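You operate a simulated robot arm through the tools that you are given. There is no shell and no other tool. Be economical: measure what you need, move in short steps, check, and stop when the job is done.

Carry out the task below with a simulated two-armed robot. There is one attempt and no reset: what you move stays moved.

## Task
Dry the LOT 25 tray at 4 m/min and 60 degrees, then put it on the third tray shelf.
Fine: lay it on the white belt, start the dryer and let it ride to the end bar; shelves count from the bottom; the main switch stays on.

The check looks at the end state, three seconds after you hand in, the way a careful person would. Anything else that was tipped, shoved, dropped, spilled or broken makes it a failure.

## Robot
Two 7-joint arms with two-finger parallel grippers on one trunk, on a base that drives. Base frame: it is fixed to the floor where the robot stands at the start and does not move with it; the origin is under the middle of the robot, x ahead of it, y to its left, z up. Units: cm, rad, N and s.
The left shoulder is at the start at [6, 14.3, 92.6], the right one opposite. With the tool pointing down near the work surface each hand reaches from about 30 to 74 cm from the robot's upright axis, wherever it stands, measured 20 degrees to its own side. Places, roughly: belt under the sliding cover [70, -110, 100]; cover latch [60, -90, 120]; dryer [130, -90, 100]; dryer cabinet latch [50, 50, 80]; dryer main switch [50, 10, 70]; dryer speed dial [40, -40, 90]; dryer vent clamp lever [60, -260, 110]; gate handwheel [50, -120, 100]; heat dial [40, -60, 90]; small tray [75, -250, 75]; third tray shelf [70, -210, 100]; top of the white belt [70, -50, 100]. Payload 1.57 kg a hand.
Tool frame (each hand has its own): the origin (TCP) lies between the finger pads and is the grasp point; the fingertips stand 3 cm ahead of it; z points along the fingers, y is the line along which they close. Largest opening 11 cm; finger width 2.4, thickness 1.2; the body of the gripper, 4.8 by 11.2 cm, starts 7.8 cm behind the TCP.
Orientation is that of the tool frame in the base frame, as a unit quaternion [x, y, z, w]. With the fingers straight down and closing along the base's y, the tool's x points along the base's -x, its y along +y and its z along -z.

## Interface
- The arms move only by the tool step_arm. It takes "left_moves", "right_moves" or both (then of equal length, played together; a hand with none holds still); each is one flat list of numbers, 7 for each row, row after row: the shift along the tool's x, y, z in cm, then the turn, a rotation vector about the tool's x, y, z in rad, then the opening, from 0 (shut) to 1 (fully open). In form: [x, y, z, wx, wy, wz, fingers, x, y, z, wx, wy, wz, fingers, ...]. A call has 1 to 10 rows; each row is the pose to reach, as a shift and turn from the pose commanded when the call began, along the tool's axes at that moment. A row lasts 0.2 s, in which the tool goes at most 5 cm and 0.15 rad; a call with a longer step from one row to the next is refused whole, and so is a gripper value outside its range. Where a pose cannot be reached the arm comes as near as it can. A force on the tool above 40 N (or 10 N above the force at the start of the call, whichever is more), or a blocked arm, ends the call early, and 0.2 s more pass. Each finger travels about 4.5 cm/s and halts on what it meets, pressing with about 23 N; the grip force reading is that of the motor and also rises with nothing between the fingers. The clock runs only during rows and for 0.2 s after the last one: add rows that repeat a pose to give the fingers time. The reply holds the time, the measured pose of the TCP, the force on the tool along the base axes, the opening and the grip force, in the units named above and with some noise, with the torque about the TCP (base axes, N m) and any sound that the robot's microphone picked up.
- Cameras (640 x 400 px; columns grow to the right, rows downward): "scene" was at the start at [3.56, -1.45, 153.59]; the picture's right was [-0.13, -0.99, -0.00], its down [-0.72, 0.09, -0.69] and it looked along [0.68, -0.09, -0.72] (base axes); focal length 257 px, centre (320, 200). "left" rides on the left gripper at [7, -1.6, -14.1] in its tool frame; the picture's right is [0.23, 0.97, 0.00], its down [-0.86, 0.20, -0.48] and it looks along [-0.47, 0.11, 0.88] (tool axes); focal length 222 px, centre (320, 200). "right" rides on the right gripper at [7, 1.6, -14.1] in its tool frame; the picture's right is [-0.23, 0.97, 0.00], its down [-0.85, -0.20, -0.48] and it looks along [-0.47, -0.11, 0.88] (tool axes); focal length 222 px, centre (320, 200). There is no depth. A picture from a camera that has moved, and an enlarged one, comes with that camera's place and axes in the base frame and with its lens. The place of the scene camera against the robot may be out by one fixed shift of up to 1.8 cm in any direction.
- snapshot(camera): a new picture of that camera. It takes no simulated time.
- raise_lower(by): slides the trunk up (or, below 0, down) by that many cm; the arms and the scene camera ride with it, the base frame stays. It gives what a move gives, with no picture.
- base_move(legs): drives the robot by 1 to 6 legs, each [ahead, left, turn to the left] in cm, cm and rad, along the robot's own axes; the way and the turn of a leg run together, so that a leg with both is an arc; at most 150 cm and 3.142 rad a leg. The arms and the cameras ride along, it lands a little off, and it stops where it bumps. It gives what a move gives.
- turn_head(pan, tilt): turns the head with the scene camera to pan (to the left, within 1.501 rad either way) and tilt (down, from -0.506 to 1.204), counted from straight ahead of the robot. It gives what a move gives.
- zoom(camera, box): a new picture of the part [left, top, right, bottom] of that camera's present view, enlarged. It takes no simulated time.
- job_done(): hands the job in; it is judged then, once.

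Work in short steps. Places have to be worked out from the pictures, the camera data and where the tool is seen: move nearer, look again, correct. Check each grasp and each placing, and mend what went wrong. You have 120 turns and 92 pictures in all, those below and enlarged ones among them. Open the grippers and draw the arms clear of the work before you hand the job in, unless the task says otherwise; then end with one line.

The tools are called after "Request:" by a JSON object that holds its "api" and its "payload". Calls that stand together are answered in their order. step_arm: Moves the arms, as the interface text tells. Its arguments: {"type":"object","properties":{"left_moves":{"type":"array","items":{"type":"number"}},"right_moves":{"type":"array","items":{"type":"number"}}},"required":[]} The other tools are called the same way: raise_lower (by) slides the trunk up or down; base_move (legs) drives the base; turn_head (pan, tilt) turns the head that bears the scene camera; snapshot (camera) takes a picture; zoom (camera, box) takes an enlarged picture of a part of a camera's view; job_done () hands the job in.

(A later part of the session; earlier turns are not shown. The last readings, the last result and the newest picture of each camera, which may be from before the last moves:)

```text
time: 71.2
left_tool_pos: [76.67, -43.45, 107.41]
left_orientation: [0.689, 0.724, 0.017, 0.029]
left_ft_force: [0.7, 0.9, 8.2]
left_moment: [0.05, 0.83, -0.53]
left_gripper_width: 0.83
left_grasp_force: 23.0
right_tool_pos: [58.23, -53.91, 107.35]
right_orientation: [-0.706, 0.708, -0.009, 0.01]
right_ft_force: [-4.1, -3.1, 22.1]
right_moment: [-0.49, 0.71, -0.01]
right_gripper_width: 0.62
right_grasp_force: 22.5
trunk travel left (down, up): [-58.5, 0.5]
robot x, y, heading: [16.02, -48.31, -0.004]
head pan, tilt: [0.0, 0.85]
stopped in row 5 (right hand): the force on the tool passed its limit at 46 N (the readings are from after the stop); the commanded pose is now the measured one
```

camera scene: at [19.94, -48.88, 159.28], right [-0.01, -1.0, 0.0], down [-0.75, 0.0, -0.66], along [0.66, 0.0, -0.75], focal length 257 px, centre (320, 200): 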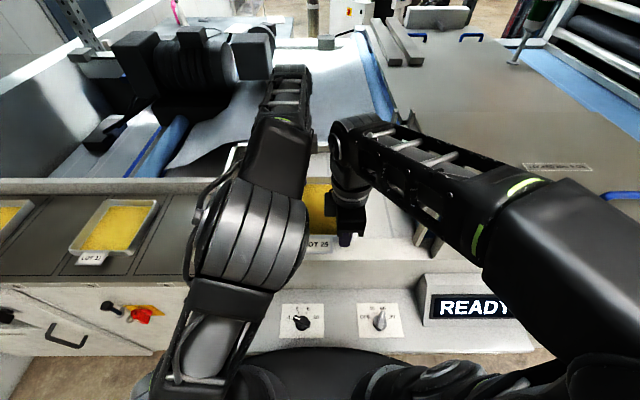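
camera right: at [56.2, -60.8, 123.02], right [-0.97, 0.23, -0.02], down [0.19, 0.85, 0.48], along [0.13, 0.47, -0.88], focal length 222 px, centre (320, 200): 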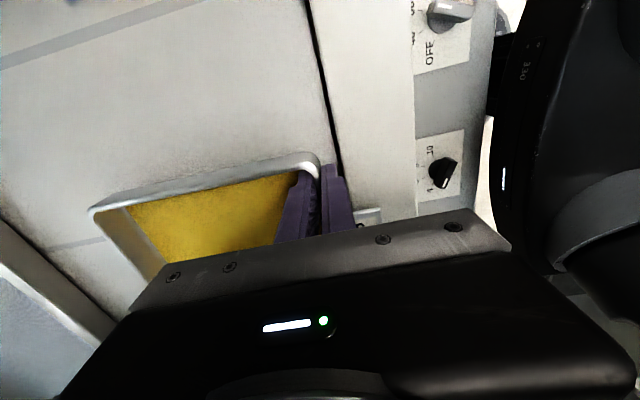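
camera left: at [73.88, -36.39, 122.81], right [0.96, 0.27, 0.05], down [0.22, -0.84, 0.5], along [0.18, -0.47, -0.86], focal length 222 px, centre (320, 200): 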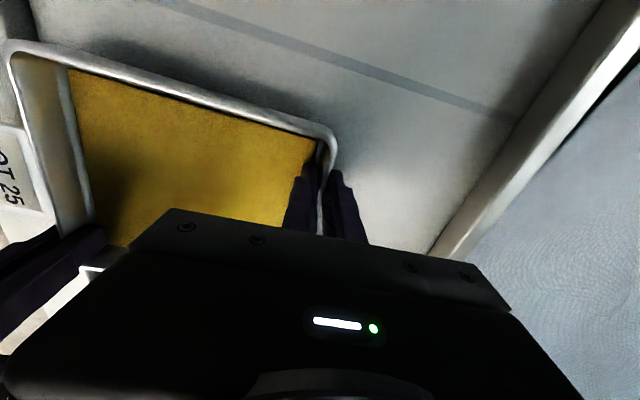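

The tray is on the belt (up-force on both hands). Release the left hand only and raise it clear.

Request:
{"api": "step_arm", "payload": {"left_moves": [0, 0, 0, 0, 0, 0, 0.15, 0, 0, 0, 0, 0, 0, 0.35, 0, 0, 0, 0, 0, 0, 0.35, 0, 0, -2, 0, 0, 0, 0.35, 0, -1, -4, 0, 0, 0, 0.35, 0, -5, -6, 0, 0, 0, 0.35, 0, -7, -8, 0, 0, 0, 0.35], "right_moves": [0, 0, -0.15, 0, 0, 0, 0, 0, 0, -0.15, 0, 0, 0, 0, 0, 0, -0.15, 0, 0, 0, 0, 0, 0, -0.15, 0, 0, 0, 0, 0, 0, -0.15, 0, 0, 0, 0, 0, 0, -0.15, 0, 0, 0, 0, 0, 0, -0.15, 0, 0, 0, 0]}}

Request:
{"api": "snapshot", "payload": {"camera": "left"}}

```text
time: 72.8
left_tool_pos: [69.17, -43.78, 114.71]
left_orientation: [0.689, 0.724, 0.017, 0.027]
left_ft_force: [0.0, -0.3, -0.2]
left_moment: [-0.03, 0.01, -0.02]
left_gripper_width: 3.84
left_grasp_force: 0.1
right_tool_pos: [58.21, -53.84, 107.27]
right_orientation: [-0.706, 0.708, -0.009, 0.009]
right_ft_force: [-7.8, -3.2, 16.6]
right_moment: [0.07, 0.57, 0.1]
right_gripper_width: 0.55
right_grasp_force: 22.7
trunk travel left (down, up): [-58.5, 0.5]
robot x, y, heading: [16.62, -48.47, -0.004]
head pan, tilt: [0.0, 0.85]
```

```text
29 pictures are left
camera left: at [66.17, -36.63, 128.77], right [0.96, 0.28, 0.06], down [0.21, -0.84, 0.5], along [0.19, -0.47, -0.86], focal length 222 px, centre (320, 200)
```

left: 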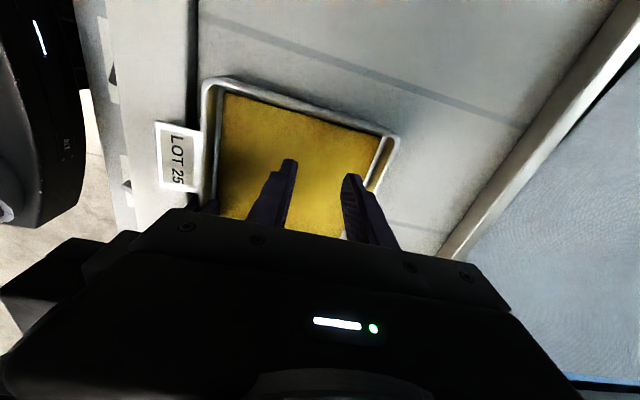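

Now slide the tray 6 cm inward with the right hand holding the front wall.

Request:
{"api": "step_arm", "payload": {"right_moves": [0, -0.5, -0.15, 0, 0, 0, 0, 0, -1.5, -0.2, 0, 0, 0, 0, 0, -2.5, -0.2, 0, 0, 0, 0, 0, -3.5, -0.2, 0, 0, 0, 0, 0, -4.5, -0.2, 0, 0, 0, 0, 0, -5.5, -0.2, 0, 0, 0, 0, 0, -6, -0.2, 0, 0, 0, 0]}}

Request:
{"api": "snapshot", "payload": {"camera": "left"}}

```text
time: 74.4
left_tool_pos: [69.43, -43.66, 114.76]
left_orientation: [0.689, 0.724, 0.016, 0.027]
left_ft_force: [0.7, -0.1, 0.3]
left_moment: [-0.01, -0.01, -0.02]
left_gripper_width: 3.86
left_grasp_force: 0.1
right_tool_pos: [64.62, -54.07, 107.7]
right_orientation: [-0.706, 0.708, -0.008, 0.008]
right_ft_force: [0.1, 0.5, -3.0]
right_moment: [-0.17, 0.29, 0.05]
right_gripper_width: 0.56
right_grasp_force: 22.9
trunk travel left (down, up): [-58.5, 0.5]
robot x, y, heading: [16.2, -48.15, -0.01]
head pan, tilt: [0.0, 0.85]
```

```text
28 pictures are left
camera left: at [66.41, -36.59, 128.69], right [0.96, 0.28, 0.06], down [0.21, -0.84, 0.5], along [0.19, -0.47, -0.86], focal length 222 px, centre (320, 200)
```

left: 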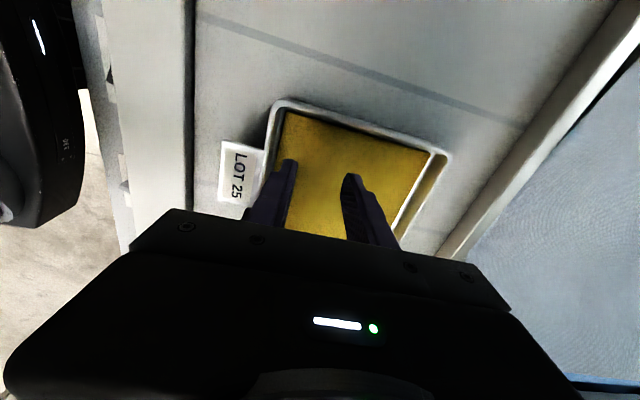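

Tray fully on the belt. Release right hand, raise both hands clear.

Request:
{"api": "step_arm", "payload": {"right_moves": [0, 0, 0.35, 0, 0, 0, 0, 0, 0, 0.35, 0, 0, 0, 0.15, 0, 0, 0.35, 0, 0, 0, 0.35, 0, 0, 0.2, 0, 0, 0, 0.35, 0, 0, -2, 0, 0, 0, 0.35, 0, 0, -5, 0, 0, 0, 0.35, 0, 4, -8, 0, 0, 0, 0.35, 0, 8, -9, 0, 0, 0, 0.35], "left_moves": [0, 0, 0, 0, 0, 0, 0.35, 0, 0, 0, 0, 0, 0, 0.35, 0, 0, -0.5, 0, 0, 0, 0.35, 0, -1, -1, 0, 0, 0, 0.35, 0, -4, -1, 0, 0, 0, 0.35, 1, -8, -1, 0, 0, 0, 0.35, 2, -12, -1, 0, 0, 0, 0.35, 3, -15, -1, 0, 0, 0, 0.35]}}

Request:
{"api": "snapshot", "payload": {"camera": "scene"}}

```text
time: 76.2
left_tool_pos: [54.15, -41.32, 114.65]
left_orientation: [0.688, 0.725, 0.017, 0.029]
left_ft_force: [-0.7, 0.0, -0.1]
left_moment: [-0.02, 0.0, 0.02]
left_gripper_width: 3.86
left_grasp_force: 0.0
right_tool_pos: [56.08, -53.84, 116.48]
right_orientation: [-0.706, 0.708, -0.009, 0.009]
right_ft_force: [0.2, 0.6, 0.2]
right_moment: [0.02, -0.03, 0.02]
right_gripper_width: 3.86
right_grasp_force: 0.1
trunk travel left (down, up): [-58.5, 0.5]
robot x, y, heading: [16.61, -48.23, -0.004]
head pan, tilt: [0.0, 0.85]
```

```text
27 pictures are left
camera scene: at [19.78, -48.7, 159.28], right [-0.01, -1.0, 0.0], down [-0.75, 0.0, -0.66], along [0.66, 0.0, -0.75], focal length 257 px, centre (320, 200)
```

scene: 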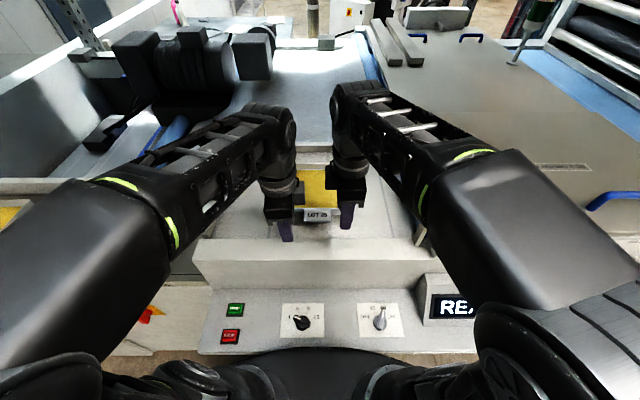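

START button is at ≈(44.6, −26.3). Back the base 10 cm, then bring the closed left fingers above the button.

Request:
{"api": "base_move", "payload": {"legs": [[-10, 0, 0]]}}

Request:
{"api": "step_arm", "payload": {"left_moves": [3, 0, 1, 0, 0, -0.1, 0.2, 6, 0, 3, 0, 0, -0.2, 0, 9, 0.3, 6, 0, 0, -0.3, 0, 12, 0.3, 9, 0, 0, -0.4, 0, 14.7, 0.3, 12, 0, 0, -0.5, 0, 14.7, 0.3, 15, 0, 0, -0.6, 0]}}

Request:
{"api": "snapshot", "payload": {"camera": "left"}}

```text
time: 77.4
left_tool_pos: [44.09, -41.29, 114.8]
left_orientation: [0.689, 0.724, 0.017, 0.027]
left_ft_force: [-0.7, -0.4, 0.0]
left_moment: [0.0, -0.05, -0.02]
left_gripper_width: 3.84
left_grasp_force: 0.0
right_tool_pos: [46.15, -53.87, 116.57]
right_orientation: [-0.706, 0.708, -0.009, 0.009]
right_ft_force: [0.4, 0.5, 0.5]
right_moment: [0.01, -0.03, 0.04]
right_gripper_width: 3.83
right_grasp_force: 0.0
trunk travel left (down, up): [-58.5, 0.5]
robot x, y, heading: [6.18, -48.36, -0.002]
head pan, tilt: [0.0, 0.85]
```

```text
time: 78.8
left_tool_pos: [44.71, -26.85, 99.46]
left_orientation: [0.443, 0.896, 0.007, 0.031]
left_ft_force: [0.4, 0.1, 0.1]
left_moment: [0.0, 0.04, -0.03]
left_gripper_width: 0.0
left_grasp_force: 21.2
right_tool_pos: [46.27, -53.8, 116.59]
right_orientation: [-0.706, 0.708, -0.009, 0.009]
right_ft_force: [0.4, 0.1, -0.2]
right_moment: [0.02, 0.01, -0.01]
right_gripper_width: 3.88
right_grasp_force: 0.1
trunk travel left (down, up): [-58.5, 0.5]
robot x, y, heading: [6.54, -47.79, -0.008]
head pan, tilt: [0.0, 0.85]
```

```text
26 pictures are left
camera left: at [38.16, -22.09, 113.21], right [0.64, 0.77, 0.03], down [0.65, -0.55, 0.53], along [0.42, -0.32, -0.85], focal length 222 px, centre (320, 200)
```

left: 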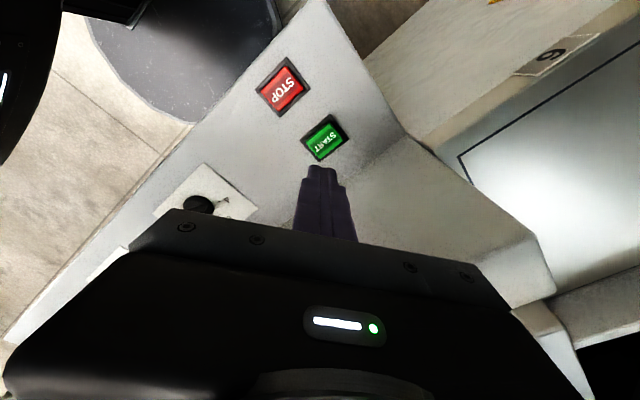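

Button ray gives ≈(44.1, −25.8). Adjust and press down guarded, then lift.

Request:
{"api": "step_arm", "payload": {"left_moves": [1.2, 0.16, 2, 0, 0, 0, 0, 1.2, 0.16, 4, 0, 0, 0, 0, 1.2, 0.16, 5, 0, 0, 0, 0, 1.2, 0.16, 5.6, 0, 0, 0, 0, 1.2, 0.16, 6.2, 0, 0, 0, 0, 1.2, 0.16, 6.7, 0, 0, 0, 0, 1.2, 0.16, 7.1, 0, 0, 0, 0]}}

Request:
{"api": "snapshot", "payload": {"camera": "scene"}}

```text
time: 80.4
left_tool_pos: [44.4, -25.83, 92.39]
left_orientation: [0.444, 0.896, 0.008, 0.031]
left_ft_force: [-0.9, 0.4, 2.6]
left_moment: [0.06, 0.05, 0.03]
left_gripper_width: 0.0
left_grasp_force: 21.6
right_tool_pos: [46.17, -53.77, 116.44]
right_orientation: [-0.706, 0.708, -0.009, 0.009]
right_ft_force: [0.6, -0.4, -0.6]
right_moment: [-0.02, 0.04, -0.01]
right_gripper_width: 3.87
right_grasp_force: 0.1
trunk travel left (down, up): [-58.5, 0.5]
robot x, y, heading: [6.53, -48.16, -0.007]
head pan, tilt: [0.0, 0.85]
heard: click
```

```text
25 pictures are left
camera scene: at [9.88, -48.67, 159.29], right [-0.01, -1.0, 0.0], down [-0.75, 0.0, -0.66], along [0.66, 0.0, -0.75], focal length 257 px, centre (320, 200)
```

scene: 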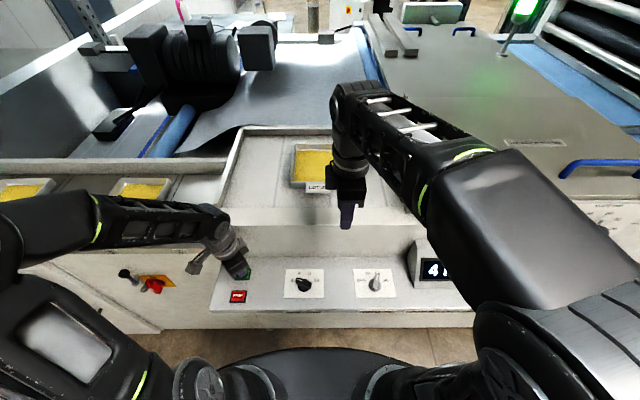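

Click heard; beacon green and display shows a value. Lift the left hand and read the display.

Request:
{"api": "step_arm", "payload": {"left_moves": [0, 0, -3, 0, 0, 0, 0, 0, 0, -6, 0, 0, 0, 0, 0, 0, -10, 0, 0, 0, 0, 0, 0, -14, 0, 0, 0, 0], "right_moves": [-1, 1, -1, 0, 0, 0.1, 0.35, -2, 3, -2, 0, 0, 0.2, 0.35, -2, 6, -2, 0, 0, 0.3, 0.35, -2, 10, -2, 0, 0, 0.4, 0.35]}}

Request:
{"api": "snapshot", "payload": {"camera": "scene"}}

Request:
{"api": "zoom", "payload": {"camera": "scene", "box": [360, 210, 520, 310]}}

```text
time: 81.4
left_tool_pos: [43.45, -25.84, 106.34]
left_orientation: [0.443, 0.896, 0.008, 0.031]
left_ft_force: [-0.6, -0.9, -0.5]
left_moment: [0.01, -0.04, -0.02]
left_gripper_width: 0.01
left_grasp_force: 21.4
right_tool_pos: [36.02, -51.94, 118.26]
right_orientation: [-0.55, 0.835, -0.007, 0.011]
right_ft_force: [-0.4, -0.6, -0.1]
right_moment: [0.04, -0.02, -0.03]
right_gripper_width: 3.84
right_grasp_force: 0.0
trunk travel left (down, up): [-58.5, 0.5]
robot x, y, heading: [6.36, -48.12, -0.005]
head pan, tilt: [0.0, 0.85]
```

```text
24 pictures are left
camera scene: at [9.74, -48.73, 159.28], right [-0.01, -1.0, 0.0], down [-0.75, 0.0, -0.66], along [0.66, 0.0, -0.75], focal length 257 px, centre (320, 200)
```

scene: 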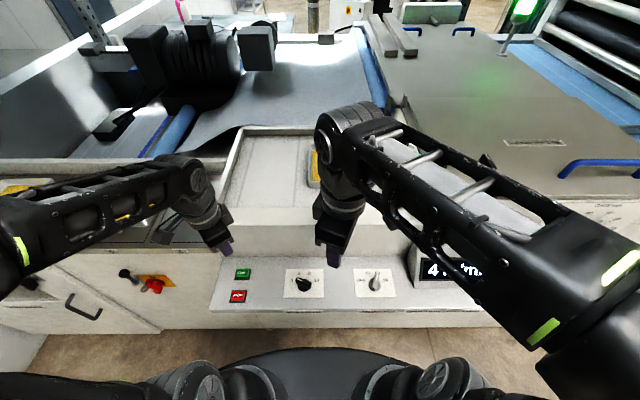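

```text
4.00 times, centred on (440, 260) of scene
camera zoom: at [9.74, -48.73, 159.28], right [-0.01, -1.0, 0.0], down [-0.75, 0.0, -0.66], along [0.66, 0.0, -0.75], focal length 1028 px, centre (-160, -40)
```

zoom: 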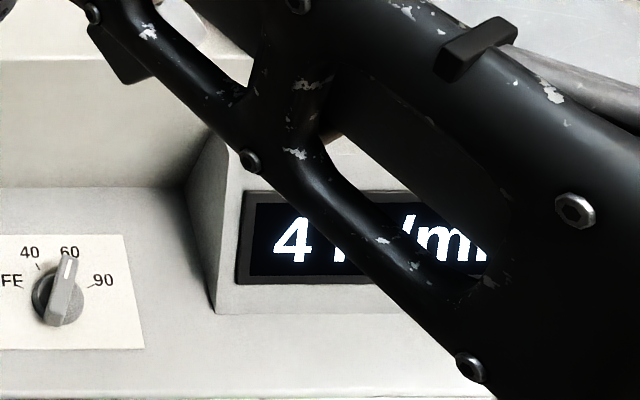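

It runs at 4 m/min. Drive back and then right to the outfeed while the tray rides.

Request:
{"api": "base_move", "payload": {"legs": [[-16, 0, 0.004], [0, -112, 0]]}}

Request:
{"api": "turn_head", "payload": {"pan": 0.1, "tilt": 0.65}}

Request:
{"api": "snapshot", "payload": {"camera": "scene"}}

```text
time: 88.2
left_tool_pos: [27.46, -137.7, 106.39]
left_orientation: [0.441, 0.897, 0.008, 0.031]
left_ft_force: [0.0, -0.5, -0.2]
left_moment: [0.0, 0.0, -0.02]
left_gripper_width: 0.0
left_grasp_force: 21.3
right_tool_pos: [20.28, -163.92, 118.46]
right_orientation: [-0.554, 0.833, -0.008, 0.009]
right_ft_force: [-0.3, 0.3, 0.2]
right_moment: [0.03, 0.0, -0.01]
right_gripper_width: 3.86
right_grasp_force: 0.0
trunk travel left (down, up): [-58.5, 0.5]
robot x, y, heading: [-9.82, -160.16, 0.005]
head pan, tilt: [0.0, 0.85]
```

```text
time: 88.9
left_tool_pos: [27.37, -137.75, 106.37]
left_orientation: [0.44, 0.897, 0.007, 0.031]
left_ft_force: [-0.6, 0.0, 0.2]
left_moment: [0.01, 0.0, 0.0]
left_gripper_width: 0.0
left_grasp_force: 21.4
right_tool_pos: [20.28, -163.99, 118.31]
right_orientation: [-0.554, 0.832, -0.007, 0.01]
right_ft_force: [0.4, -0.4, 0.4]
right_moment: [-0.03, 0.02, -0.03]
right_gripper_width: 3.87
right_grasp_force: 0.0
trunk travel left (down, up): [-58.5, 0.5]
robot x, y, heading: [-9.79, -160.44, -0.0]
head pan, tilt: [0.099, 0.649]
```

```text
22 pictures are left
camera scene: at [-5.21, -160.06, 160.94], right [0.1, -0.99, 0.0], down [-0.6, -0.06, -0.8], along [0.79, 0.08, -0.61], focal length 257 px, centre (320, 200)
```

scene: 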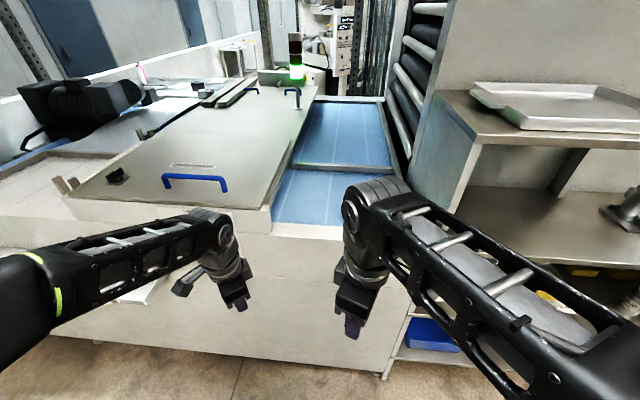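

I wait for the tray while yawing the right hand back to −90° (closing along x).

Request:
{"api": "step_arm", "payload": {"right_moves": [0, 0, 0, 0, 0, -0.1, 0.35, 0, 0, 0, 0, 0, -0.2, 0.35, 0, 0, 0, 0, 0, -0.3, 0.35, 0, 0, 0, 0, 0, -0.39, 0.35, 0, 0, 0, 0, 0, -0.39, 0.35, 0, 0, 0, 0, 0, -0.39, 0.35, 0, 0, 0, 0, 0, -0.39, 0.35, 0, 0, 0, 0, 0, -0.39, 0.35, 0, 0, 0, 0, 0, -0.39, 0.35, 0, 0, 0, 0, 0, -0.39, 0.35]}}

Request:
{"api": "step_arm", "payload": {"left_moves": [0, 0, -1, 0, 0, 0, 0.2, 0, 0, -2, 0, 0, 0, 0.2, 0, 0, -3, 0, 0, 0, 0.2, 0, 0, -4, 0, 0, 0, 0.2, 0, 0, -5, 0, 0, 0, 0.2, 0, 0, -5, 0, 0, 0, 0.2, 0, 0, -5, 0, 0, 0, 0.2, 0, 0, -5, 0, 0, 0, 0.2, 0, 0, -5, 0, 0, 0, 0.2, 0, 0, -5, 0, 0, 0, 0.2]}}

Request:
{"api": "step_arm", "payload": {"left_moves": [0, 0, 0, 0, 0, 0, 0.2, 0, 0, 0, 0, 0, 0, 0.2, 0, 0, 0, 0, 0, 0, 0.2, 0, 0, 0, 0, 0, 0, 0.2, 0, 0, 0, 0, 0, 0, 0.2, 0, 0, 0, 0, 0, 0, 0.2, 0, 0, 0, 0, 0, 0, 0.2, 0, 0, 0, 0, 0, 0, 0.2, 0, 0, 0, 0, 0, 0, 0.2, 0, 0, 0, 0, 0, 0, 0.2]}}

Request:
{"api": "step_arm", "payload": {"left_moves": [0, 0, 0, 0, 0, 0, 0.2, 0, 0, 0, 0, 0, 0, 0.2, 0, 0, 0, 0, 0, 0, 0.2, 0, 0, 0, 0, 0, 0, 0.2, 0, 0, 0, 0, 0, 0, 0.2, 0, 0, 0, 0, 0, 0, 0.2, 0, 0, 0, 0, 0, 0, 0.2, 0, 0, 0, 0, 0, 0, 0.2, 0, 0, 0, 0, 0, 0, 0.2, 0, 0, 0, 0, 0, 0, 0.2]}}

Request:
{"api": "snapshot", "payload": {"camera": "scene"}}

```text
time: 91.1
left_tool_pos: [27.51, -137.77, 106.29]
left_orientation: [0.44, 0.897, 0.007, 0.03]
left_ft_force: [-0.3, -0.2, 0.1]
left_moment: [0.01, -0.03, -0.01]
left_gripper_width: 0.0
left_grasp_force: 20.9
right_tool_pos: [20.29, -163.9, 118.19]
right_orientation: [-0.705, 0.709, -0.009, 0.009]
right_ft_force: [-0.2, 0.0, 0.2]
right_moment: [-0.04, 0.0, 0.0]
right_gripper_width: 3.85
right_grasp_force: 0.1
trunk travel left (down, up): [-58.5, 0.5]
robot x, y, heading: [-9.02, -160.26, 0.006]
head pan, tilt: [0.099, 0.649]
```

```text
time: 93.3
left_tool_pos: [27.03, -137.57, 111.37]
left_orientation: [0.441, 0.897, 0.008, 0.031]
left_ft_force: [0.2, 0.7, 0.4]
left_moment: [0.01, -0.01, -0.01]
left_gripper_width: 2.19
left_grasp_force: 0.1
right_tool_pos: [20.25, -163.79, 118.34]
right_orientation: [-0.704, 0.71, -0.009, 0.008]
right_ft_force: [-0.2, 0.0, -0.5]
right_moment: [0.04, -0.01, -0.03]
right_gripper_width: 3.85
right_grasp_force: 0.1
trunk travel left (down, up): [-58.5, 0.5]
robot x, y, heading: [-9.45, -160.46, 0.001]
head pan, tilt: [0.099, 0.649]
```

```text
time: 95.5
left_tool_pos: [27.22, -137.7, 111.32]
left_orientation: [0.441, 0.897, 0.007, 0.03]
left_ft_force: [-0.2, -0.8, 1.0]
left_moment: [-0.01, 0.0, 0.02]
left_gripper_width: 2.2
left_grasp_force: 0.0
right_tool_pos: [20.32, -163.88, 118.42]
right_orientation: [-0.704, 0.71, -0.008, 0.008]
right_ft_force: [0.4, 0.0, 0.1]
right_moment: [0.05, -0.04, -0.01]
right_gripper_width: 3.85
right_grasp_force: 0.0
trunk travel left (down, up): [-58.5, 0.5]
robot x, y, heading: [-9.15, -160.79, 0.007]
head pan, tilt: [0.099, 0.649]
```

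```text
time: 97.7
left_tool_pos: [27.19, -137.61, 111.26]
left_orientation: [0.44, 0.897, 0.008, 0.031]
left_ft_force: [0.1, -0.2, -0.3]
left_moment: [-0.01, -0.04, 0.0]
left_gripper_width: 2.18
left_grasp_force: 0.1
right_tool_pos: [20.31, -163.98, 118.26]
right_orientation: [-0.704, 0.71, -0.009, 0.009]
right_ft_force: [-0.6, 1.4, -0.4]
right_moment: [-0.01, -0.02, 0.0]
right_gripper_width: 3.89
right_grasp_force: 0.1
trunk travel left (down, up): [-58.5, 0.5]
robot x, y, heading: [-9.84, -160.47, -0.004]
head pan, tilt: [0.099, 0.649]
```

```text
21 pictures are left
camera scene: at [-5.21, -160.06, 160.94], right [0.1, -0.99, 0.0], down [-0.6, -0.06, -0.8], along [0.79, 0.08, -0.6], focal length 257 px, centre (320, 200)
```

scene: 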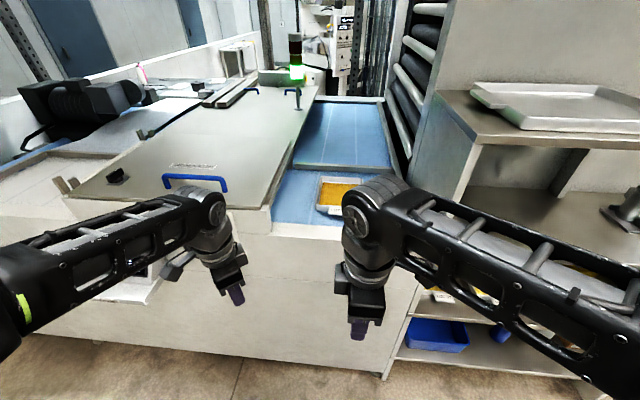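

The tray has arrived at the outfeed end. Drive forward 15 and raise the left hand a bit, then view from the right hand.

Request:
{"api": "base_move", "payload": {"legs": [[15, 0, 0]]}}

Request:
{"api": "step_arm", "payload": {"right_moves": [0, -2.5, 0, 0, 0, 0, 0.4, 0, -6, 0, 0, 0, 0, 0.4, -1, -10, 0, 0, 0, 0, 0.4, -2, -14, 0, 0, 0, 0, 0.4, -2, -16, 0, 0, 0, 0, 0.4]}}

Request:
{"api": "snapshot", "payload": {"camera": "right"}}

Request:
{"api": "snapshot", "payload": {"camera": "scene"}}

```text
time: 99.0
left_tool_pos: [42.29, -137.72, 111.25]
left_orientation: [0.44, 0.897, 0.008, 0.031]
left_ft_force: [0.6, -0.5, -0.8]
left_moment: [-0.02, 0.01, 0.03]
left_gripper_width: 2.21
left_grasp_force: 0.0
right_tool_pos: [35.37, -163.84, 118.33]
right_orientation: [-0.705, 0.71, -0.008, 0.008]
right_ft_force: [1.8, -0.2, -1.4]
right_moment: [-0.03, 0.05, 0.01]
right_gripper_width: 3.85
right_grasp_force: 0.1
trunk travel left (down, up): [-58.5, 0.5]
robot x, y, heading: [5.55, -160.3, -0.004]
head pan, tilt: [0.099, 0.649]
```

```text
time: 100.2
left_tool_pos: [41.94, -137.56, 111.39]
left_orientation: [0.441, 0.897, 0.007, 0.032]
left_ft_force: [-1.2, 0.4, 0.0]
left_moment: [-0.03, -0.01, -0.01]
left_gripper_width: 2.17
left_grasp_force: 0.0
right_tool_pos: [49.56, -161.89, 118.53]
right_orientation: [-0.705, 0.709, -0.01, 0.01]
right_ft_force: [-0.5, 0.8, -0.3]
right_moment: [0.02, -0.04, -0.01]
right_gripper_width: 4.4
right_grasp_force: 0.0
right hand out of reach, approached as far as the arm can: row 4, 5
trunk travel left (down, up): [-58.5, 0.5]
robot x, y, heading: [5.82, -160.67, -0.001]
head pan, tilt: [0.099, 0.649]
```

```text
20 pictures are left
camera right: at [47.42, -168.99, 132.68], right [-0.97, 0.23, -0.03], down [0.19, 0.85, 0.48], along [0.14, 0.47, -0.87], focal length 222 px, centre (320, 200)
```

right: 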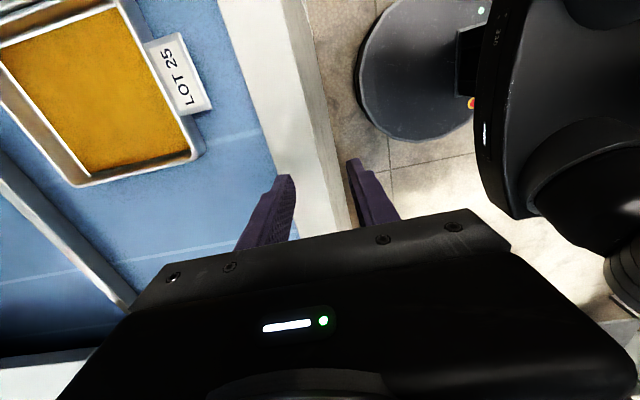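

```text
19 pictures are left
camera scene: at [9.61, -159.87, 160.94], right [0.1, -0.99, 0.0], down [-0.6, -0.06, -0.8], along [0.79, 0.08, -0.6], focal length 257 px, centre (320, 200)
```

scene: 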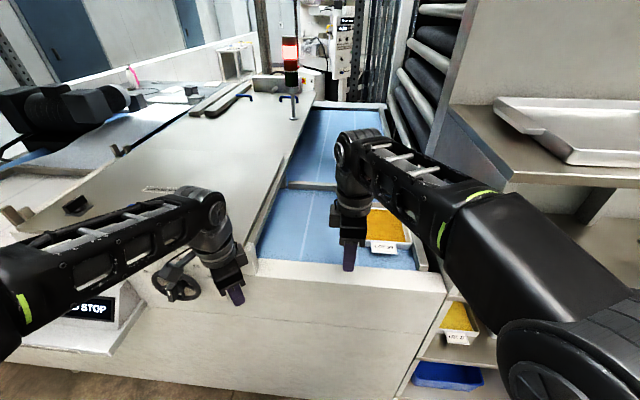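

Display shows END STOP, beacon red: the tray rests at the end bar, front wall x≈65.6, y −164…−180. Tuck left hand back, drive 6 cm closer, and move the right hand above the front wall left of the label.

Request:
{"api": "step_arm", "payload": {"left_moves": [2, -2.5, -2, 0, 0, 0, 0.2, 4, -5, -4, 0, 0, 0, 0.2, 5, -6.3, -4, 0, 0, 0, 0.2]}}

Request:
{"api": "base_move", "payload": {"legs": [[6, 0, 0]]}}

Request:
{"api": "step_arm", "payload": {"right_moves": [1.5, 0, 1, 0, 0, 0, 0.4, 3, -2, 3, 0, 0, 0, 0.4, 4.5, -4, 4.5, 0, 0, 0, 0.4, 5.5, -6, 6, 0, 0, 0, 0.4, 5.5, -8, 7, 0, 0, 0, 0.4]}}

Request:
{"api": "snapshot", "payload": {"camera": "right"}}

```text
time: 101.0
left_tool_pos: [33.74, -137.37, 114.85]
left_orientation: [0.441, 0.897, 0.007, 0.031]
left_ft_force: [-0.5, -0.2, -0.4]
left_moment: [-0.02, 0.0, 0.01]
left_gripper_width: 2.2
left_grasp_force: 0.1
right_tool_pos: [49.5, -162.16, 118.31]
right_orientation: [-0.703, 0.711, -0.009, 0.011]
right_ft_force: [0.6, 1.0, -0.3]
right_moment: [0.0, 0.0, -0.02]
right_gripper_width: 4.39
right_grasp_force: 0.1
trunk travel left (down, up): [-58.5, 0.5]
robot x, y, heading: [5.64, -160.77, 0.001]
head pan, tilt: [0.099, 0.649]
```

```text
time: 102.0
left_tool_pos: [39.83, -137.34, 114.89]
left_orientation: [0.441, 0.897, 0.008, 0.032]
left_ft_force: [0.4, 0.5, 0.6]
left_moment: [0.01, 0.05, 0.0]
left_gripper_width: 2.19
left_grasp_force: 0.1
right_tool_pos: [55.72, -162.19, 118.32]
right_orientation: [-0.705, 0.709, -0.008, 0.009]
right_ft_force: [1.6, -0.4, 0.2]
right_moment: [0.0, 0.09, 0.01]
right_gripper_width: 4.41
right_grasp_force: 0.0
trunk travel left (down, up): [-58.5, 0.5]
robot x, y, heading: [11.33, -159.94, 0.004]
head pan, tilt: [0.099, 0.649]
```

```text
time: 103.2
left_tool_pos: [39.76, -137.36, 114.78]
left_orientation: [0.441, 0.897, 0.007, 0.03]
left_ft_force: [0.2, -0.2, 0.4]
left_moment: [0.03, 0.01, -0.01]
left_gripper_width: 2.22
left_grasp_force: 0.0
right_tool_pos: [63.66, -167.78, 111.66]
right_orientation: [-0.704, 0.71, -0.01, 0.009]
right_ft_force: [0.6, -0.3, 0.4]
right_moment: [-0.03, 0.03, 0.0]
right_gripper_width: 4.39
right_grasp_force: 0.1
trunk travel left (down, up): [-58.5, 0.5]
robot x, y, heading: [11.55, -160.41, 0.005]
head pan, tilt: [0.099, 0.649]
```

```text
18 pictures are left
camera right: at [61.65, -174.79, 125.75], right [-0.97, 0.23, -0.03], down [0.19, 0.85, 0.48], along [0.14, 0.47, -0.87], focal length 222 px, centre (320, 200)
```

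right: 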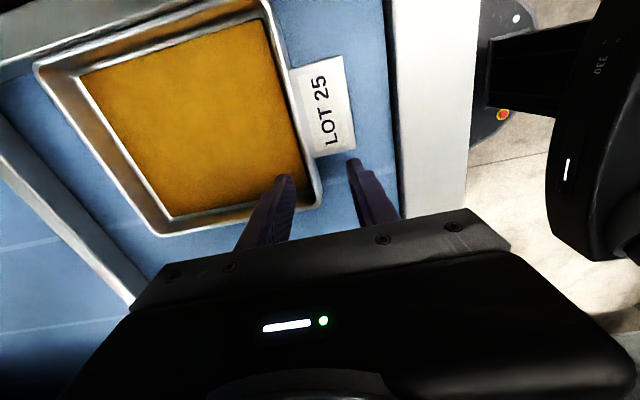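

Shift +x 1.75 and +y 1.0, then descend to grip height.

Request:
{"api": "step_arm", "payload": {"right_moves": [-0.5, -0.9, 0.5, 0, 0, 0, 0.38, -1, -1.75, 1, 0, 0, 0, 0.36, -1, -1.75, 2.5, 0, 0, 0, 0.36, -1, -1.75, 3.5, 0, 0, 0, 0.36, -1, -1.75, 4, 0, 0, 0, 0.36]}}

Request:
{"api": "snapshot", "payload": {"camera": "right"}}

```text
time: 104.4
left_tool_pos: [39.67, -137.42, 114.81]
left_orientation: [0.441, 0.897, 0.007, 0.031]
left_ft_force: [0.1, -0.6, -0.2]
left_moment: [0.0, -0.01, -0.01]
left_gripper_width: 2.2
left_grasp_force: 0.0
right_tool_pos: [65.46, -166.78, 107.55]
right_orientation: [-0.704, 0.71, -0.01, 0.01]
right_ft_force: [0.4, 0.2, 0.7]
right_moment: [-0.01, 0.01, 0.05]
right_gripper_width: 3.97
right_grasp_force: 0.1
trunk travel left (down, up): [-58.5, 0.5]
robot x, y, heading: [11.54, -160.47, 0.003]
head pan, tilt: [0.099, 0.649]
```

```text
17 pictures are left
camera right: at [63.47, -173.76, 121.85], right [-0.97, 0.23, -0.03], down [0.19, 0.85, 0.48], along [0.14, 0.47, -0.87], focal length 222 px, centre (320, 200)
```

right: 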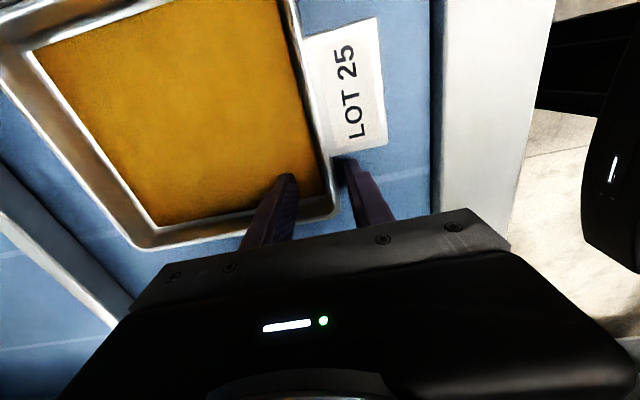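

Fingers straddle the wall. Close and lift 1 cm.

Request:
{"api": "step_arm", "payload": {"right_moves": [0, 0, 0.2, 0, 0, 0, 0.2, 0, 0, 0.2, 0, 0, 0, 0.05, 0, 0, 0.2, 0, 0, 0, 0, 0, 0, 0.2, 0, 0, 0, 0, 0, 0, 0.2, 0, 0, 0, 0, 0, 0, 0.2, 0, 0, 0, 0, 0, 0, -0.2, 0, 0, 0, 0, 0, 0, -0.6, 0, 0, 0, 0, 0, 0, -1, 0, 0, 0, 0]}}

Request:
{"api": "snapshot", "payload": {"camera": "right"}}

```text
time: 106.4
left_tool_pos: [39.77, -137.42, 114.81]
left_orientation: [0.442, 0.897, 0.008, 0.031]
left_ft_force: [0.0, 0.5, -0.9]
left_moment: [-0.01, 0.01, -0.02]
left_gripper_width: 2.18
left_grasp_force: 0.0
right_tool_pos: [65.49, -166.73, 108.72]
right_orientation: [-0.705, 0.709, -0.009, 0.009]
right_ft_force: [0.0, -0.4, -2.9]
right_moment: [0.22, 0.28, 0.05]
right_gripper_width: 0.52
right_grasp_force: 22.4
trunk travel left (down, up): [-58.5, 0.5]
robot x, y, heading: [11.31, -160.15, 0.006]
head pan, tilt: [0.099, 0.649]
```

```text
16 pictures are left
camera right: at [63.47, -173.75, 122.9], right [-0.97, 0.23, -0.03], down [0.19, 0.85, 0.48], along [0.14, 0.47, -0.87], focal length 222 px, centre (320, 200)
```

right: 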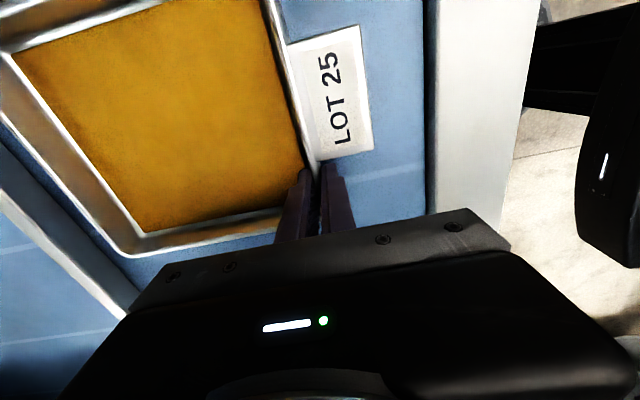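

Held firmly (≈3 N). Lift 7 cm slowly, then back off 36 cm.

Request:
{"api": "step_arm", "payload": {"right_moves": [0, 0, -1, 0, 0, 0, 0, 0, 0, -2, 0, 0, 0, 0, 0, 0, -3.5, 0, 0, 0, 0, 0, 0, -5, 0, 0, 0, 0, 0, 0.5, -6, 0, 0, 0, 0, 0, 1, -7, 0, 0, 0, 0]}}

Request:
{"api": "base_move", "payload": {"legs": [[-18, 0, 0], [-18, 0, 0]]}}

Request:
{"api": "snapshot", "payload": {"camera": "scene"}}

```text
time: 107.8
left_tool_pos: [39.87, -137.41, 114.82]
left_orientation: [0.441, 0.897, 0.008, 0.031]
left_ft_force: [0.1, -0.1, 0.2]
left_moment: [-0.01, -0.02, 0.0]
left_gripper_width: 2.19
left_grasp_force: 0.0
right_tool_pos: [64.31, -166.7, 115.68]
right_orientation: [-0.705, 0.709, -0.009, 0.011]
right_ft_force: [-0.7, -0.3, -3.1]
right_moment: [0.18, 0.27, 0.01]
right_gripper_width: 0.6
right_grasp_force: 23.0
trunk travel left (down, up): [-58.5, 0.5]
robot x, y, heading: [11.32, -159.97, -0.0]
head pan, tilt: [0.099, 0.649]
```

```text
time: 110.4
left_tool_pos: [3.94, -137.52, 114.74]
left_orientation: [0.441, 0.897, 0.008, 0.031]
left_ft_force: [0.1, -0.5, -0.2]
left_moment: [0.02, -0.02, -0.02]
left_gripper_width: 2.22
left_grasp_force: 0.1
right_tool_pos: [28.28, -166.76, 115.71]
right_orientation: [-0.705, 0.71, -0.011, 0.011]
right_ft_force: [-0.1, 0.8, -3.3]
right_moment: [0.2, 0.28, -0.01]
right_gripper_width: 0.55
right_grasp_force: 22.9
trunk travel left (down, up): [-58.5, 0.5]
robot x, y, heading: [-24.11, -160.3, 0.0]
head pan, tilt: [0.099, 0.649]
```

```text
15 pictures are left
camera scene: at [-20.23, -160.11, 160.95], right [0.1, -0.99, 0.0], down [-0.6, -0.06, -0.8], along [0.79, 0.08, -0.6], focal length 257 px, centre (320, 200)
```

scene: 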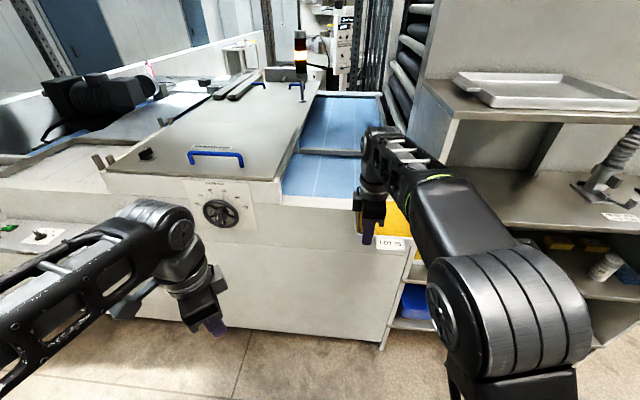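

Tray is steady. Drive right 40 cm to face the shelf bay and look.

Request:
{"api": "base_move", "payload": {"legs": [[0, -40, 0]]}}

Request:
{"api": "turn_head", "payload": {"pan": 0.15, "tilt": 0.6}}

Request:
{"api": "snapshot", "payload": {"camera": "scene"}}

```text
time: 112.9
left_tool_pos: [4.17, -177.47, 114.95]
left_orientation: [0.442, 0.897, 0.008, 0.031]
left_ft_force: [-0.7, -0.2, 0.8]
left_moment: [0.03, -0.04, 0.0]
left_gripper_width: 2.19
left_grasp_force: 0.1
right_tool_pos: [28.59, -206.95, 115.76]
right_orientation: [-0.705, 0.71, -0.01, 0.011]
right_ft_force: [0.2, 0.0, -3.3]
right_moment: [0.19, 0.27, 0.01]
right_gripper_width: 0.57
right_grasp_force: 23.2
trunk travel left (down, up): [-58.5, 0.5]
robot x, y, heading: [-24.42, -200.47, 0.003]
head pan, tilt: [0.099, 0.649]
```

```text
time: 113.5
left_tool_pos: [4.05, -177.31, 114.74]
left_orientation: [0.442, 0.897, 0.007, 0.031]
left_ft_force: [0.3, -0.4, 1.2]
left_moment: [-0.01, 0.01, 0.01]
left_gripper_width: 2.22
left_grasp_force: 0.0
right_tool_pos: [28.57, -206.7, 115.73]
right_orientation: [-0.704, 0.71, -0.009, 0.01]
right_ft_force: [-0.5, 0.7, -3.3]
right_moment: [0.14, 0.25, 0.0]
right_gripper_width: 0.56
right_grasp_force: 23.2
trunk travel left (down, up): [-58.5, 0.5]
robot x, y, heading: [-24.44, -200.46, 0.0]
head pan, tilt: [0.15, 0.6]
```

```text
14 pictures are left
camera scene: at [-19.93, -199.49, 161.36], right [0.15, -0.99, 0.0], down [-0.56, -0.08, -0.82], along [0.82, 0.12, -0.57], focal length 257 px, centre (320, 200)
```

scene: 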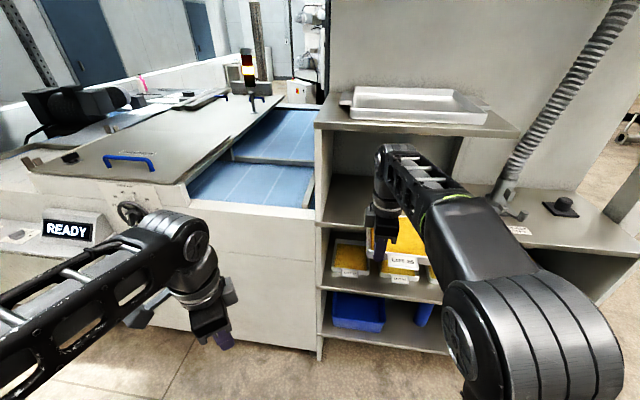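

Display is READY again. Top shelf front seems flush with the third shelf (z≈139 vs ≈101), so I enter lower. Lower the hand 4 cm and drive forward 12 cm, then inspect.

Request:
{"api": "step_arm", "payload": {"right_moves": [0, 0, 1, 0, 0, 0, 0, 0, 0, 2, 0, 0, 0, 0, 0, 0, 3, 0, 0, 0, 0, 0, 0, 4, 0, 0, 0, 0]}}

Request:
{"api": "base_move", "payload": {"legs": [[11, 0, 0]]}}

Request:
{"api": "turn_head", "payload": {"pan": 0.0, "tilt": 0.55}}

Request:
{"api": "snapshot", "payload": {"camera": "scene"}}

Request:
{"api": "snapshot", "payload": {"camera": "right"}}

```text
time: 114.5
left_tool_pos: [4.14, -177.43, 114.68]
left_orientation: [0.441, 0.897, 0.007, 0.031]
left_ft_force: [-0.7, 0.1, 0.0]
left_moment: [0.02, 0.01, 0.01]
left_gripper_width: 2.22
left_grasp_force: 0.1
right_tool_pos: [28.62, -206.72, 111.61]
right_orientation: [-0.704, 0.71, -0.009, 0.01]
right_ft_force: [0.0, 0.2, -3.4]
right_moment: [0.17, 0.24, 0.0]
right_gripper_width: 0.52
right_grasp_force: 22.9
trunk travel left (down, up): [-58.5, 0.5]
robot x, y, heading: [-24.45, -200.5, -0.0]
head pan, tilt: [0.15, 0.6]
```

```text
time: 115.7
left_tool_pos: [15.24, -177.4, 114.77]
left_orientation: [0.442, 0.896, 0.007, 0.032]
left_ft_force: [0.0, 0.4, 0.4]
left_moment: [0.0, 0.03, 0.0]
left_gripper_width: 2.19
left_grasp_force: 0.1
right_tool_pos: [39.82, -206.7, 111.61]
right_orientation: [-0.704, 0.71, -0.009, 0.009]
right_ft_force: [0.3, -0.4, -3.1]
right_moment: [0.2, 0.35, 0.0]
right_gripper_width: 0.54
right_grasp_force: 23.0
trunk travel left (down, up): [-58.5, 0.5]
robot x, y, heading: [-13.07, -200.32, 0.001]
head pan, tilt: [0.15, 0.6]
```

```text
time: 116.4
left_tool_pos: [15.13, -177.42, 114.91]
left_orientation: [0.442, 0.897, 0.008, 0.031]
left_ft_force: [-0.1, -0.4, -0.8]
left_moment: [-0.01, 0.0, 0.0]
left_gripper_width: 2.2
left_grasp_force: 0.1
right_tool_pos: [39.57, -206.64, 111.71]
right_orientation: [-0.704, 0.71, -0.01, 0.011]
right_ft_force: [0.8, -0.2, -3.6]
right_moment: [0.17, 0.27, -0.02]
right_gripper_width: 0.56
right_grasp_force: 23.2
trunk travel left (down, up): [-58.5, 0.5]
robot x, y, heading: [-13.54, -200.02, -0.001]
head pan, tilt: [0.0, 0.55]
```

```text
13 pictures are left
camera scene: at [-8.74, -200.81, 161.82], right [0.0, -1.0, 0.0], down [-0.52, 0.0, -0.85], along [0.85, 0.0, -0.52], focal length 257 px, centre (320, 200)
```

scene: 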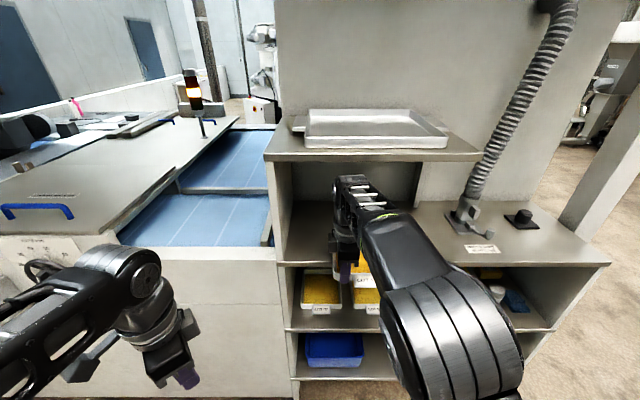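

```text
12 pictures are left
camera right: at [37.46, -213.74, 125.87], right [-0.97, 0.24, -0.03], down [0.19, 0.85, 0.48], along [0.14, 0.47, -0.87], focal length 222 px, centre (320, 200)
```

right: 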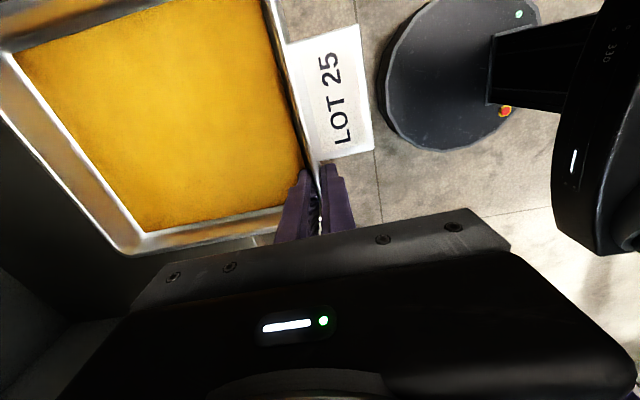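

Shelf ≈102, top-shelf underside ≈137; wrist top is about 25 above TCP. Lower by 2 cm more (guarded) and drive forward 5 cm.

Request:
{"api": "step_arm", "payload": {"right_moves": [0, 0, 0.7, 0, 0, 0, 0, 0, 0, 1.4, 0, 0, 0, 0, 0, 0, 2, 0, 0, 0, 0]}}

Request:
{"api": "base_move", "payload": {"legs": [[5, 0, 0]]}}

Request:
{"api": "zoom", "payload": {"camera": "scene", "box": [260, 120, 420, 300]}}

```text
time: 117.2
left_tool_pos: [15.18, -177.26, 114.88]
left_orientation: [0.442, 0.897, 0.007, 0.03]
left_ft_force: [0.1, -1.1, 0.0]
left_moment: [-0.03, -0.01, 0.01]
left_gripper_width: 2.2
left_grasp_force: 0.1
right_tool_pos: [39.56, -206.64, 109.63]
right_orientation: [-0.704, 0.71, -0.01, 0.01]
right_ft_force: [0.0, -1.0, -2.5]
right_moment: [0.18, 0.29, -0.02]
right_gripper_width: 0.55
right_grasp_force: 23.4
trunk travel left (down, up): [-58.5, 0.5]
robot x, y, heading: [-13.27, -200.38, -0.006]
head pan, tilt: [0.0, 0.55]
```

```text
time: 118.2
left_tool_pos: [20.32, -177.49, 114.69]
left_orientation: [0.442, 0.897, 0.007, 0.03]
left_ft_force: [0.8, 0.5, -0.1]
left_moment: [-0.03, 0.07, 0.01]
left_gripper_width: 2.21
left_grasp_force: 0.1
right_tool_pos: [44.95, -206.74, 109.48]
right_orientation: [-0.705, 0.709, -0.009, 0.01]
right_ft_force: [0.6, 0.2, -4.2]
right_moment: [0.19, 0.32, 0.01]
right_gripper_width: 0.57
right_grasp_force: 22.6
trunk travel left (down, up): [-58.5, 0.5]
robot x, y, heading: [-8.61, -200.29, 0.003]
head pan, tilt: [0.0, 0.55]
```

```text
2.22 times, centred on (340, 210) of scene
camera zoom: at [-3.42, -200.82, 161.8], right [0.0, -1.0, 0.0], down [-0.52, 0.0, -0.85], along [0.85, 0.0, -0.52], focal length 571 px, centre (276, 178)
```

zoom: 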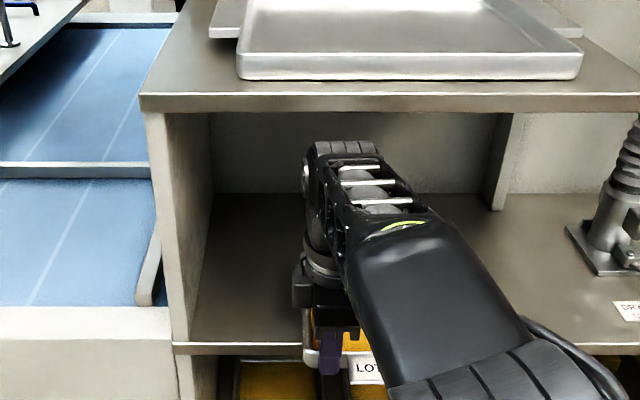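

Wrist clears the top shelf by ~3 cm. Lower 0.8 cm more and drive 7 cm further in.

Request:
{"api": "step_arm", "payload": {"right_moves": [0, 0, 0.4, 0, 0, 0, 0, 0, 0, 0.8, 0, 0, 0, 0]}}

Request:
{"api": "base_move", "payload": {"legs": [[7, 0, 0]]}}

Request:
{"api": "zoom", "payload": {"camera": "scene", "box": [260, 120, 420, 300]}}

```text
time: 118.8
left_tool_pos: [20.09, -177.42, 114.79]
left_orientation: [0.441, 0.897, 0.008, 0.031]
left_ft_force: [0.1, -0.3, -0.2]
left_moment: [0.01, -0.02, 0.03]
left_gripper_width: 2.2
left_grasp_force: 0.1
right_tool_pos: [44.76, -206.69, 108.9]
right_orientation: [-0.704, 0.71, -0.01, 0.01]
right_ft_force: [-1.0, -0.3, -3.1]
right_moment: [0.18, 0.3, -0.03]
right_gripper_width: 0.55
right_grasp_force: 22.4
trunk travel left (down, up): [-58.5, 0.5]
robot x, y, heading: [-8.23, -200.81, -0.004]
head pan, tilt: [0.0, 0.55]
```

```text
time: 119.8
left_tool_pos: [27.12, -177.41, 114.76]
left_orientation: [0.441, 0.897, 0.007, 0.03]
left_ft_force: [-0.3, 0.1, -0.1]
left_moment: [0.0, 0.04, -0.01]
left_gripper_width: 2.22
left_grasp_force: 0.0
right_tool_pos: [51.76, -206.76, 108.7]
right_orientation: [-0.705, 0.709, -0.009, 0.01]
right_ft_force: [0.7, 0.4, -2.6]
right_moment: [0.22, 0.33, -0.03]
right_gripper_width: 0.56
right_grasp_force: 23.0
trunk travel left (down, up): [-58.5, 0.5]
robot x, y, heading: [-1.43, -200.94, 0.002]
head pan, tilt: [0.0, 0.55]
```

```text
2.22 times, centred on (340, 210) of scene
camera zoom: at [3.47, -200.82, 161.81], right [0.0, -1.0, 0.0], down [-0.52, 0.0, -0.85], along [0.85, 0.0, -0.52], focal length 571 px, centre (276, 178)
```

zoom: 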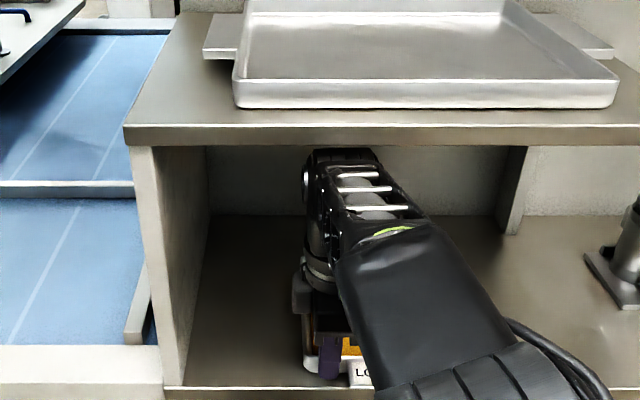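

Clear. Move 4 cm farther in with the arm, then lower in small guarded steps until the tray touches the shelf.

Request:
{"api": "step_arm", "payload": {"right_moves": [0, -1.3, 0.1, 0, 0, 0, 0, 0, -2.6, 0.2, 0, 0, 0, 0, 0, -4, 0.3, 0, 0, 0, 0, 0, -4, 0.7, 0, 0, 0, 0, 0, -4, 1.1, 0, 0, 0, 0, 0, -4, 1.5, 0, 0, 0, 0, 0, -4, 1.9, 0, 0, 0, 0, 0, -4, 2.3, 0, 0, 0, 0]}}

```text
time: 121.1
left_tool_pos: [26.88, -177.43, 114.8]
left_orientation: [0.441, 0.897, 0.007, 0.032]
left_ft_force: [-0.9, -0.4, -0.2]
left_moment: [-0.01, 0.02, 0.0]
left_gripper_width: 2.19
left_grasp_force: 0.1
right_tool_pos: [55.72, -206.83, 108.42]
right_orientation: [-0.704, 0.71, -0.013, 0.016]
right_ft_force: [-6.7, -1.0, 19.4]
right_moment: [-0.25, 0.52, -0.08]
right_gripper_width: 0.57
right_grasp_force: 23.1
trunk travel left (down, up): [-58.5, 0.5]
robot x, y, heading: [-1.06, -200.52, 0.003]
head pan, tilt: [0.0, 0.55]
stopped in row 6 (right hand): the force on the tool passed its limit at 45 N (the readings are from after the stop); the commanded pose is now the measured one
```

Contact. Check visually from the hand camera.

Request:
{"api": "snapshot", "payload": {"camera": "right"}}

Request:
{"api": "zoom", "payload": {"camera": "scene", "box": [260, 160, 420, 300]}}

```text
9 pictures are left
camera right: at [53.45, -213.8, 122.55], right [-0.97, 0.23, -0.04], down [0.18, 0.85, 0.49], along [0.15, 0.47, -0.87], focal length 222 px, centre (320, 200)
```

right: 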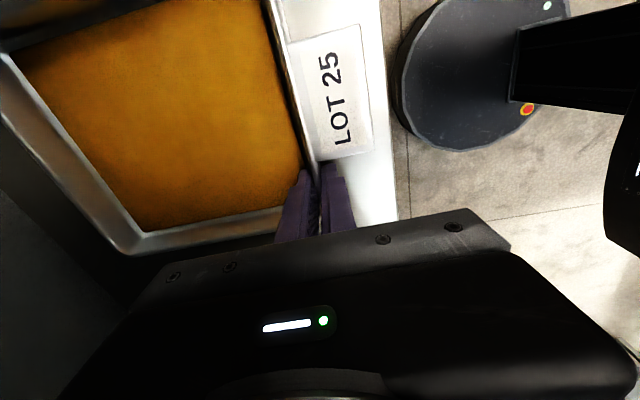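

```text
2.86 times, centred on (340, 230) of scene
camera zoom: at [3.01, -200.82, 161.83], right [0.0, -1.0, 0.0], down [-0.52, 0.0, -0.85], along [0.85, 0.0, -0.52], focal length 734 px, centre (263, 114)
```

zoom: 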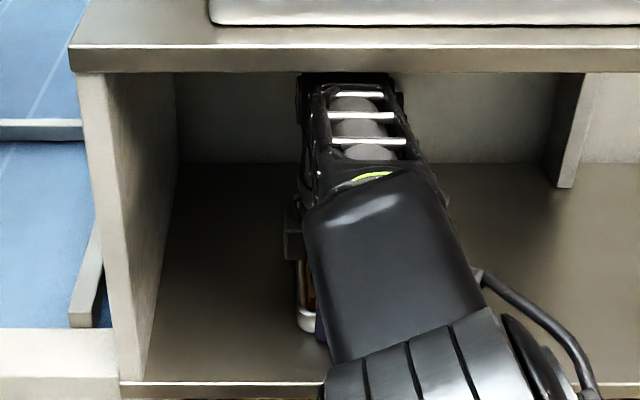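

Tray sits inside the bay with its tab within the edge. Release, rise 2.4 cm (clear of rim, below top shelf), and check before retracting.

Request:
{"api": "step_arm", "payload": {"right_moves": [0, 0, -0.1, 0, 0, 0, 0.1, 0, 0, -0.1, 0, 0, 0, 0.25, 0, 0, -0.1, 0, 0, 0, 0.3, 0, 0, -0.1, 0, 0, 0, 0.3, 0, 0, -0.7, 0, 0, 0, 0.3, 0, 0, -1.4, 0, 0, 0, 0.3, 0, 0, -2, 0, 0, 0, 0.3, 0, 0, -2.5, 0, 0, 0, 0.3]}}

Request:
{"api": "snapshot", "payload": {"camera": "right"}}

```text
time: 122.9
left_tool_pos: [27.16, -177.68, 114.57]
left_orientation: [0.442, 0.897, 0.009, 0.03]
left_ft_force: [0.1, 0.4, -1.0]
left_moment: [0.01, 0.01, 0.03]
left_gripper_width: 2.18
left_grasp_force: 0.0
right_tool_pos: [55.22, -207.04, 108.87]
right_orientation: [-0.704, 0.711, -0.004, -0.001]
right_ft_force: [-0.7, 0.3, -0.7]
right_moment: [-0.02, -0.01, 0.0]
right_gripper_width: 3.32
right_grasp_force: 0.1
trunk travel left (down, up): [-58.5, 0.5]
robot x, y, heading: [-1.79, -200.59, 0.003]
head pan, tilt: [0.0, 0.55]
```

```text
7 pictures are left
camera right: at [53.42, -213.93, 123.14], right [-0.97, 0.24, -0.01], down [0.21, 0.86, 0.48], along [0.12, 0.46, -0.88], focal length 222 px, centre (320, 200)
```

right: 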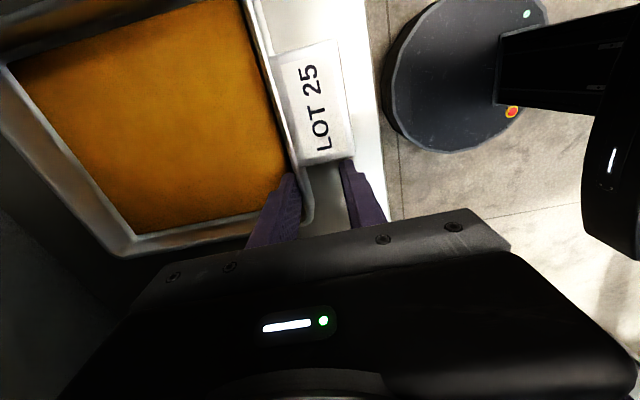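

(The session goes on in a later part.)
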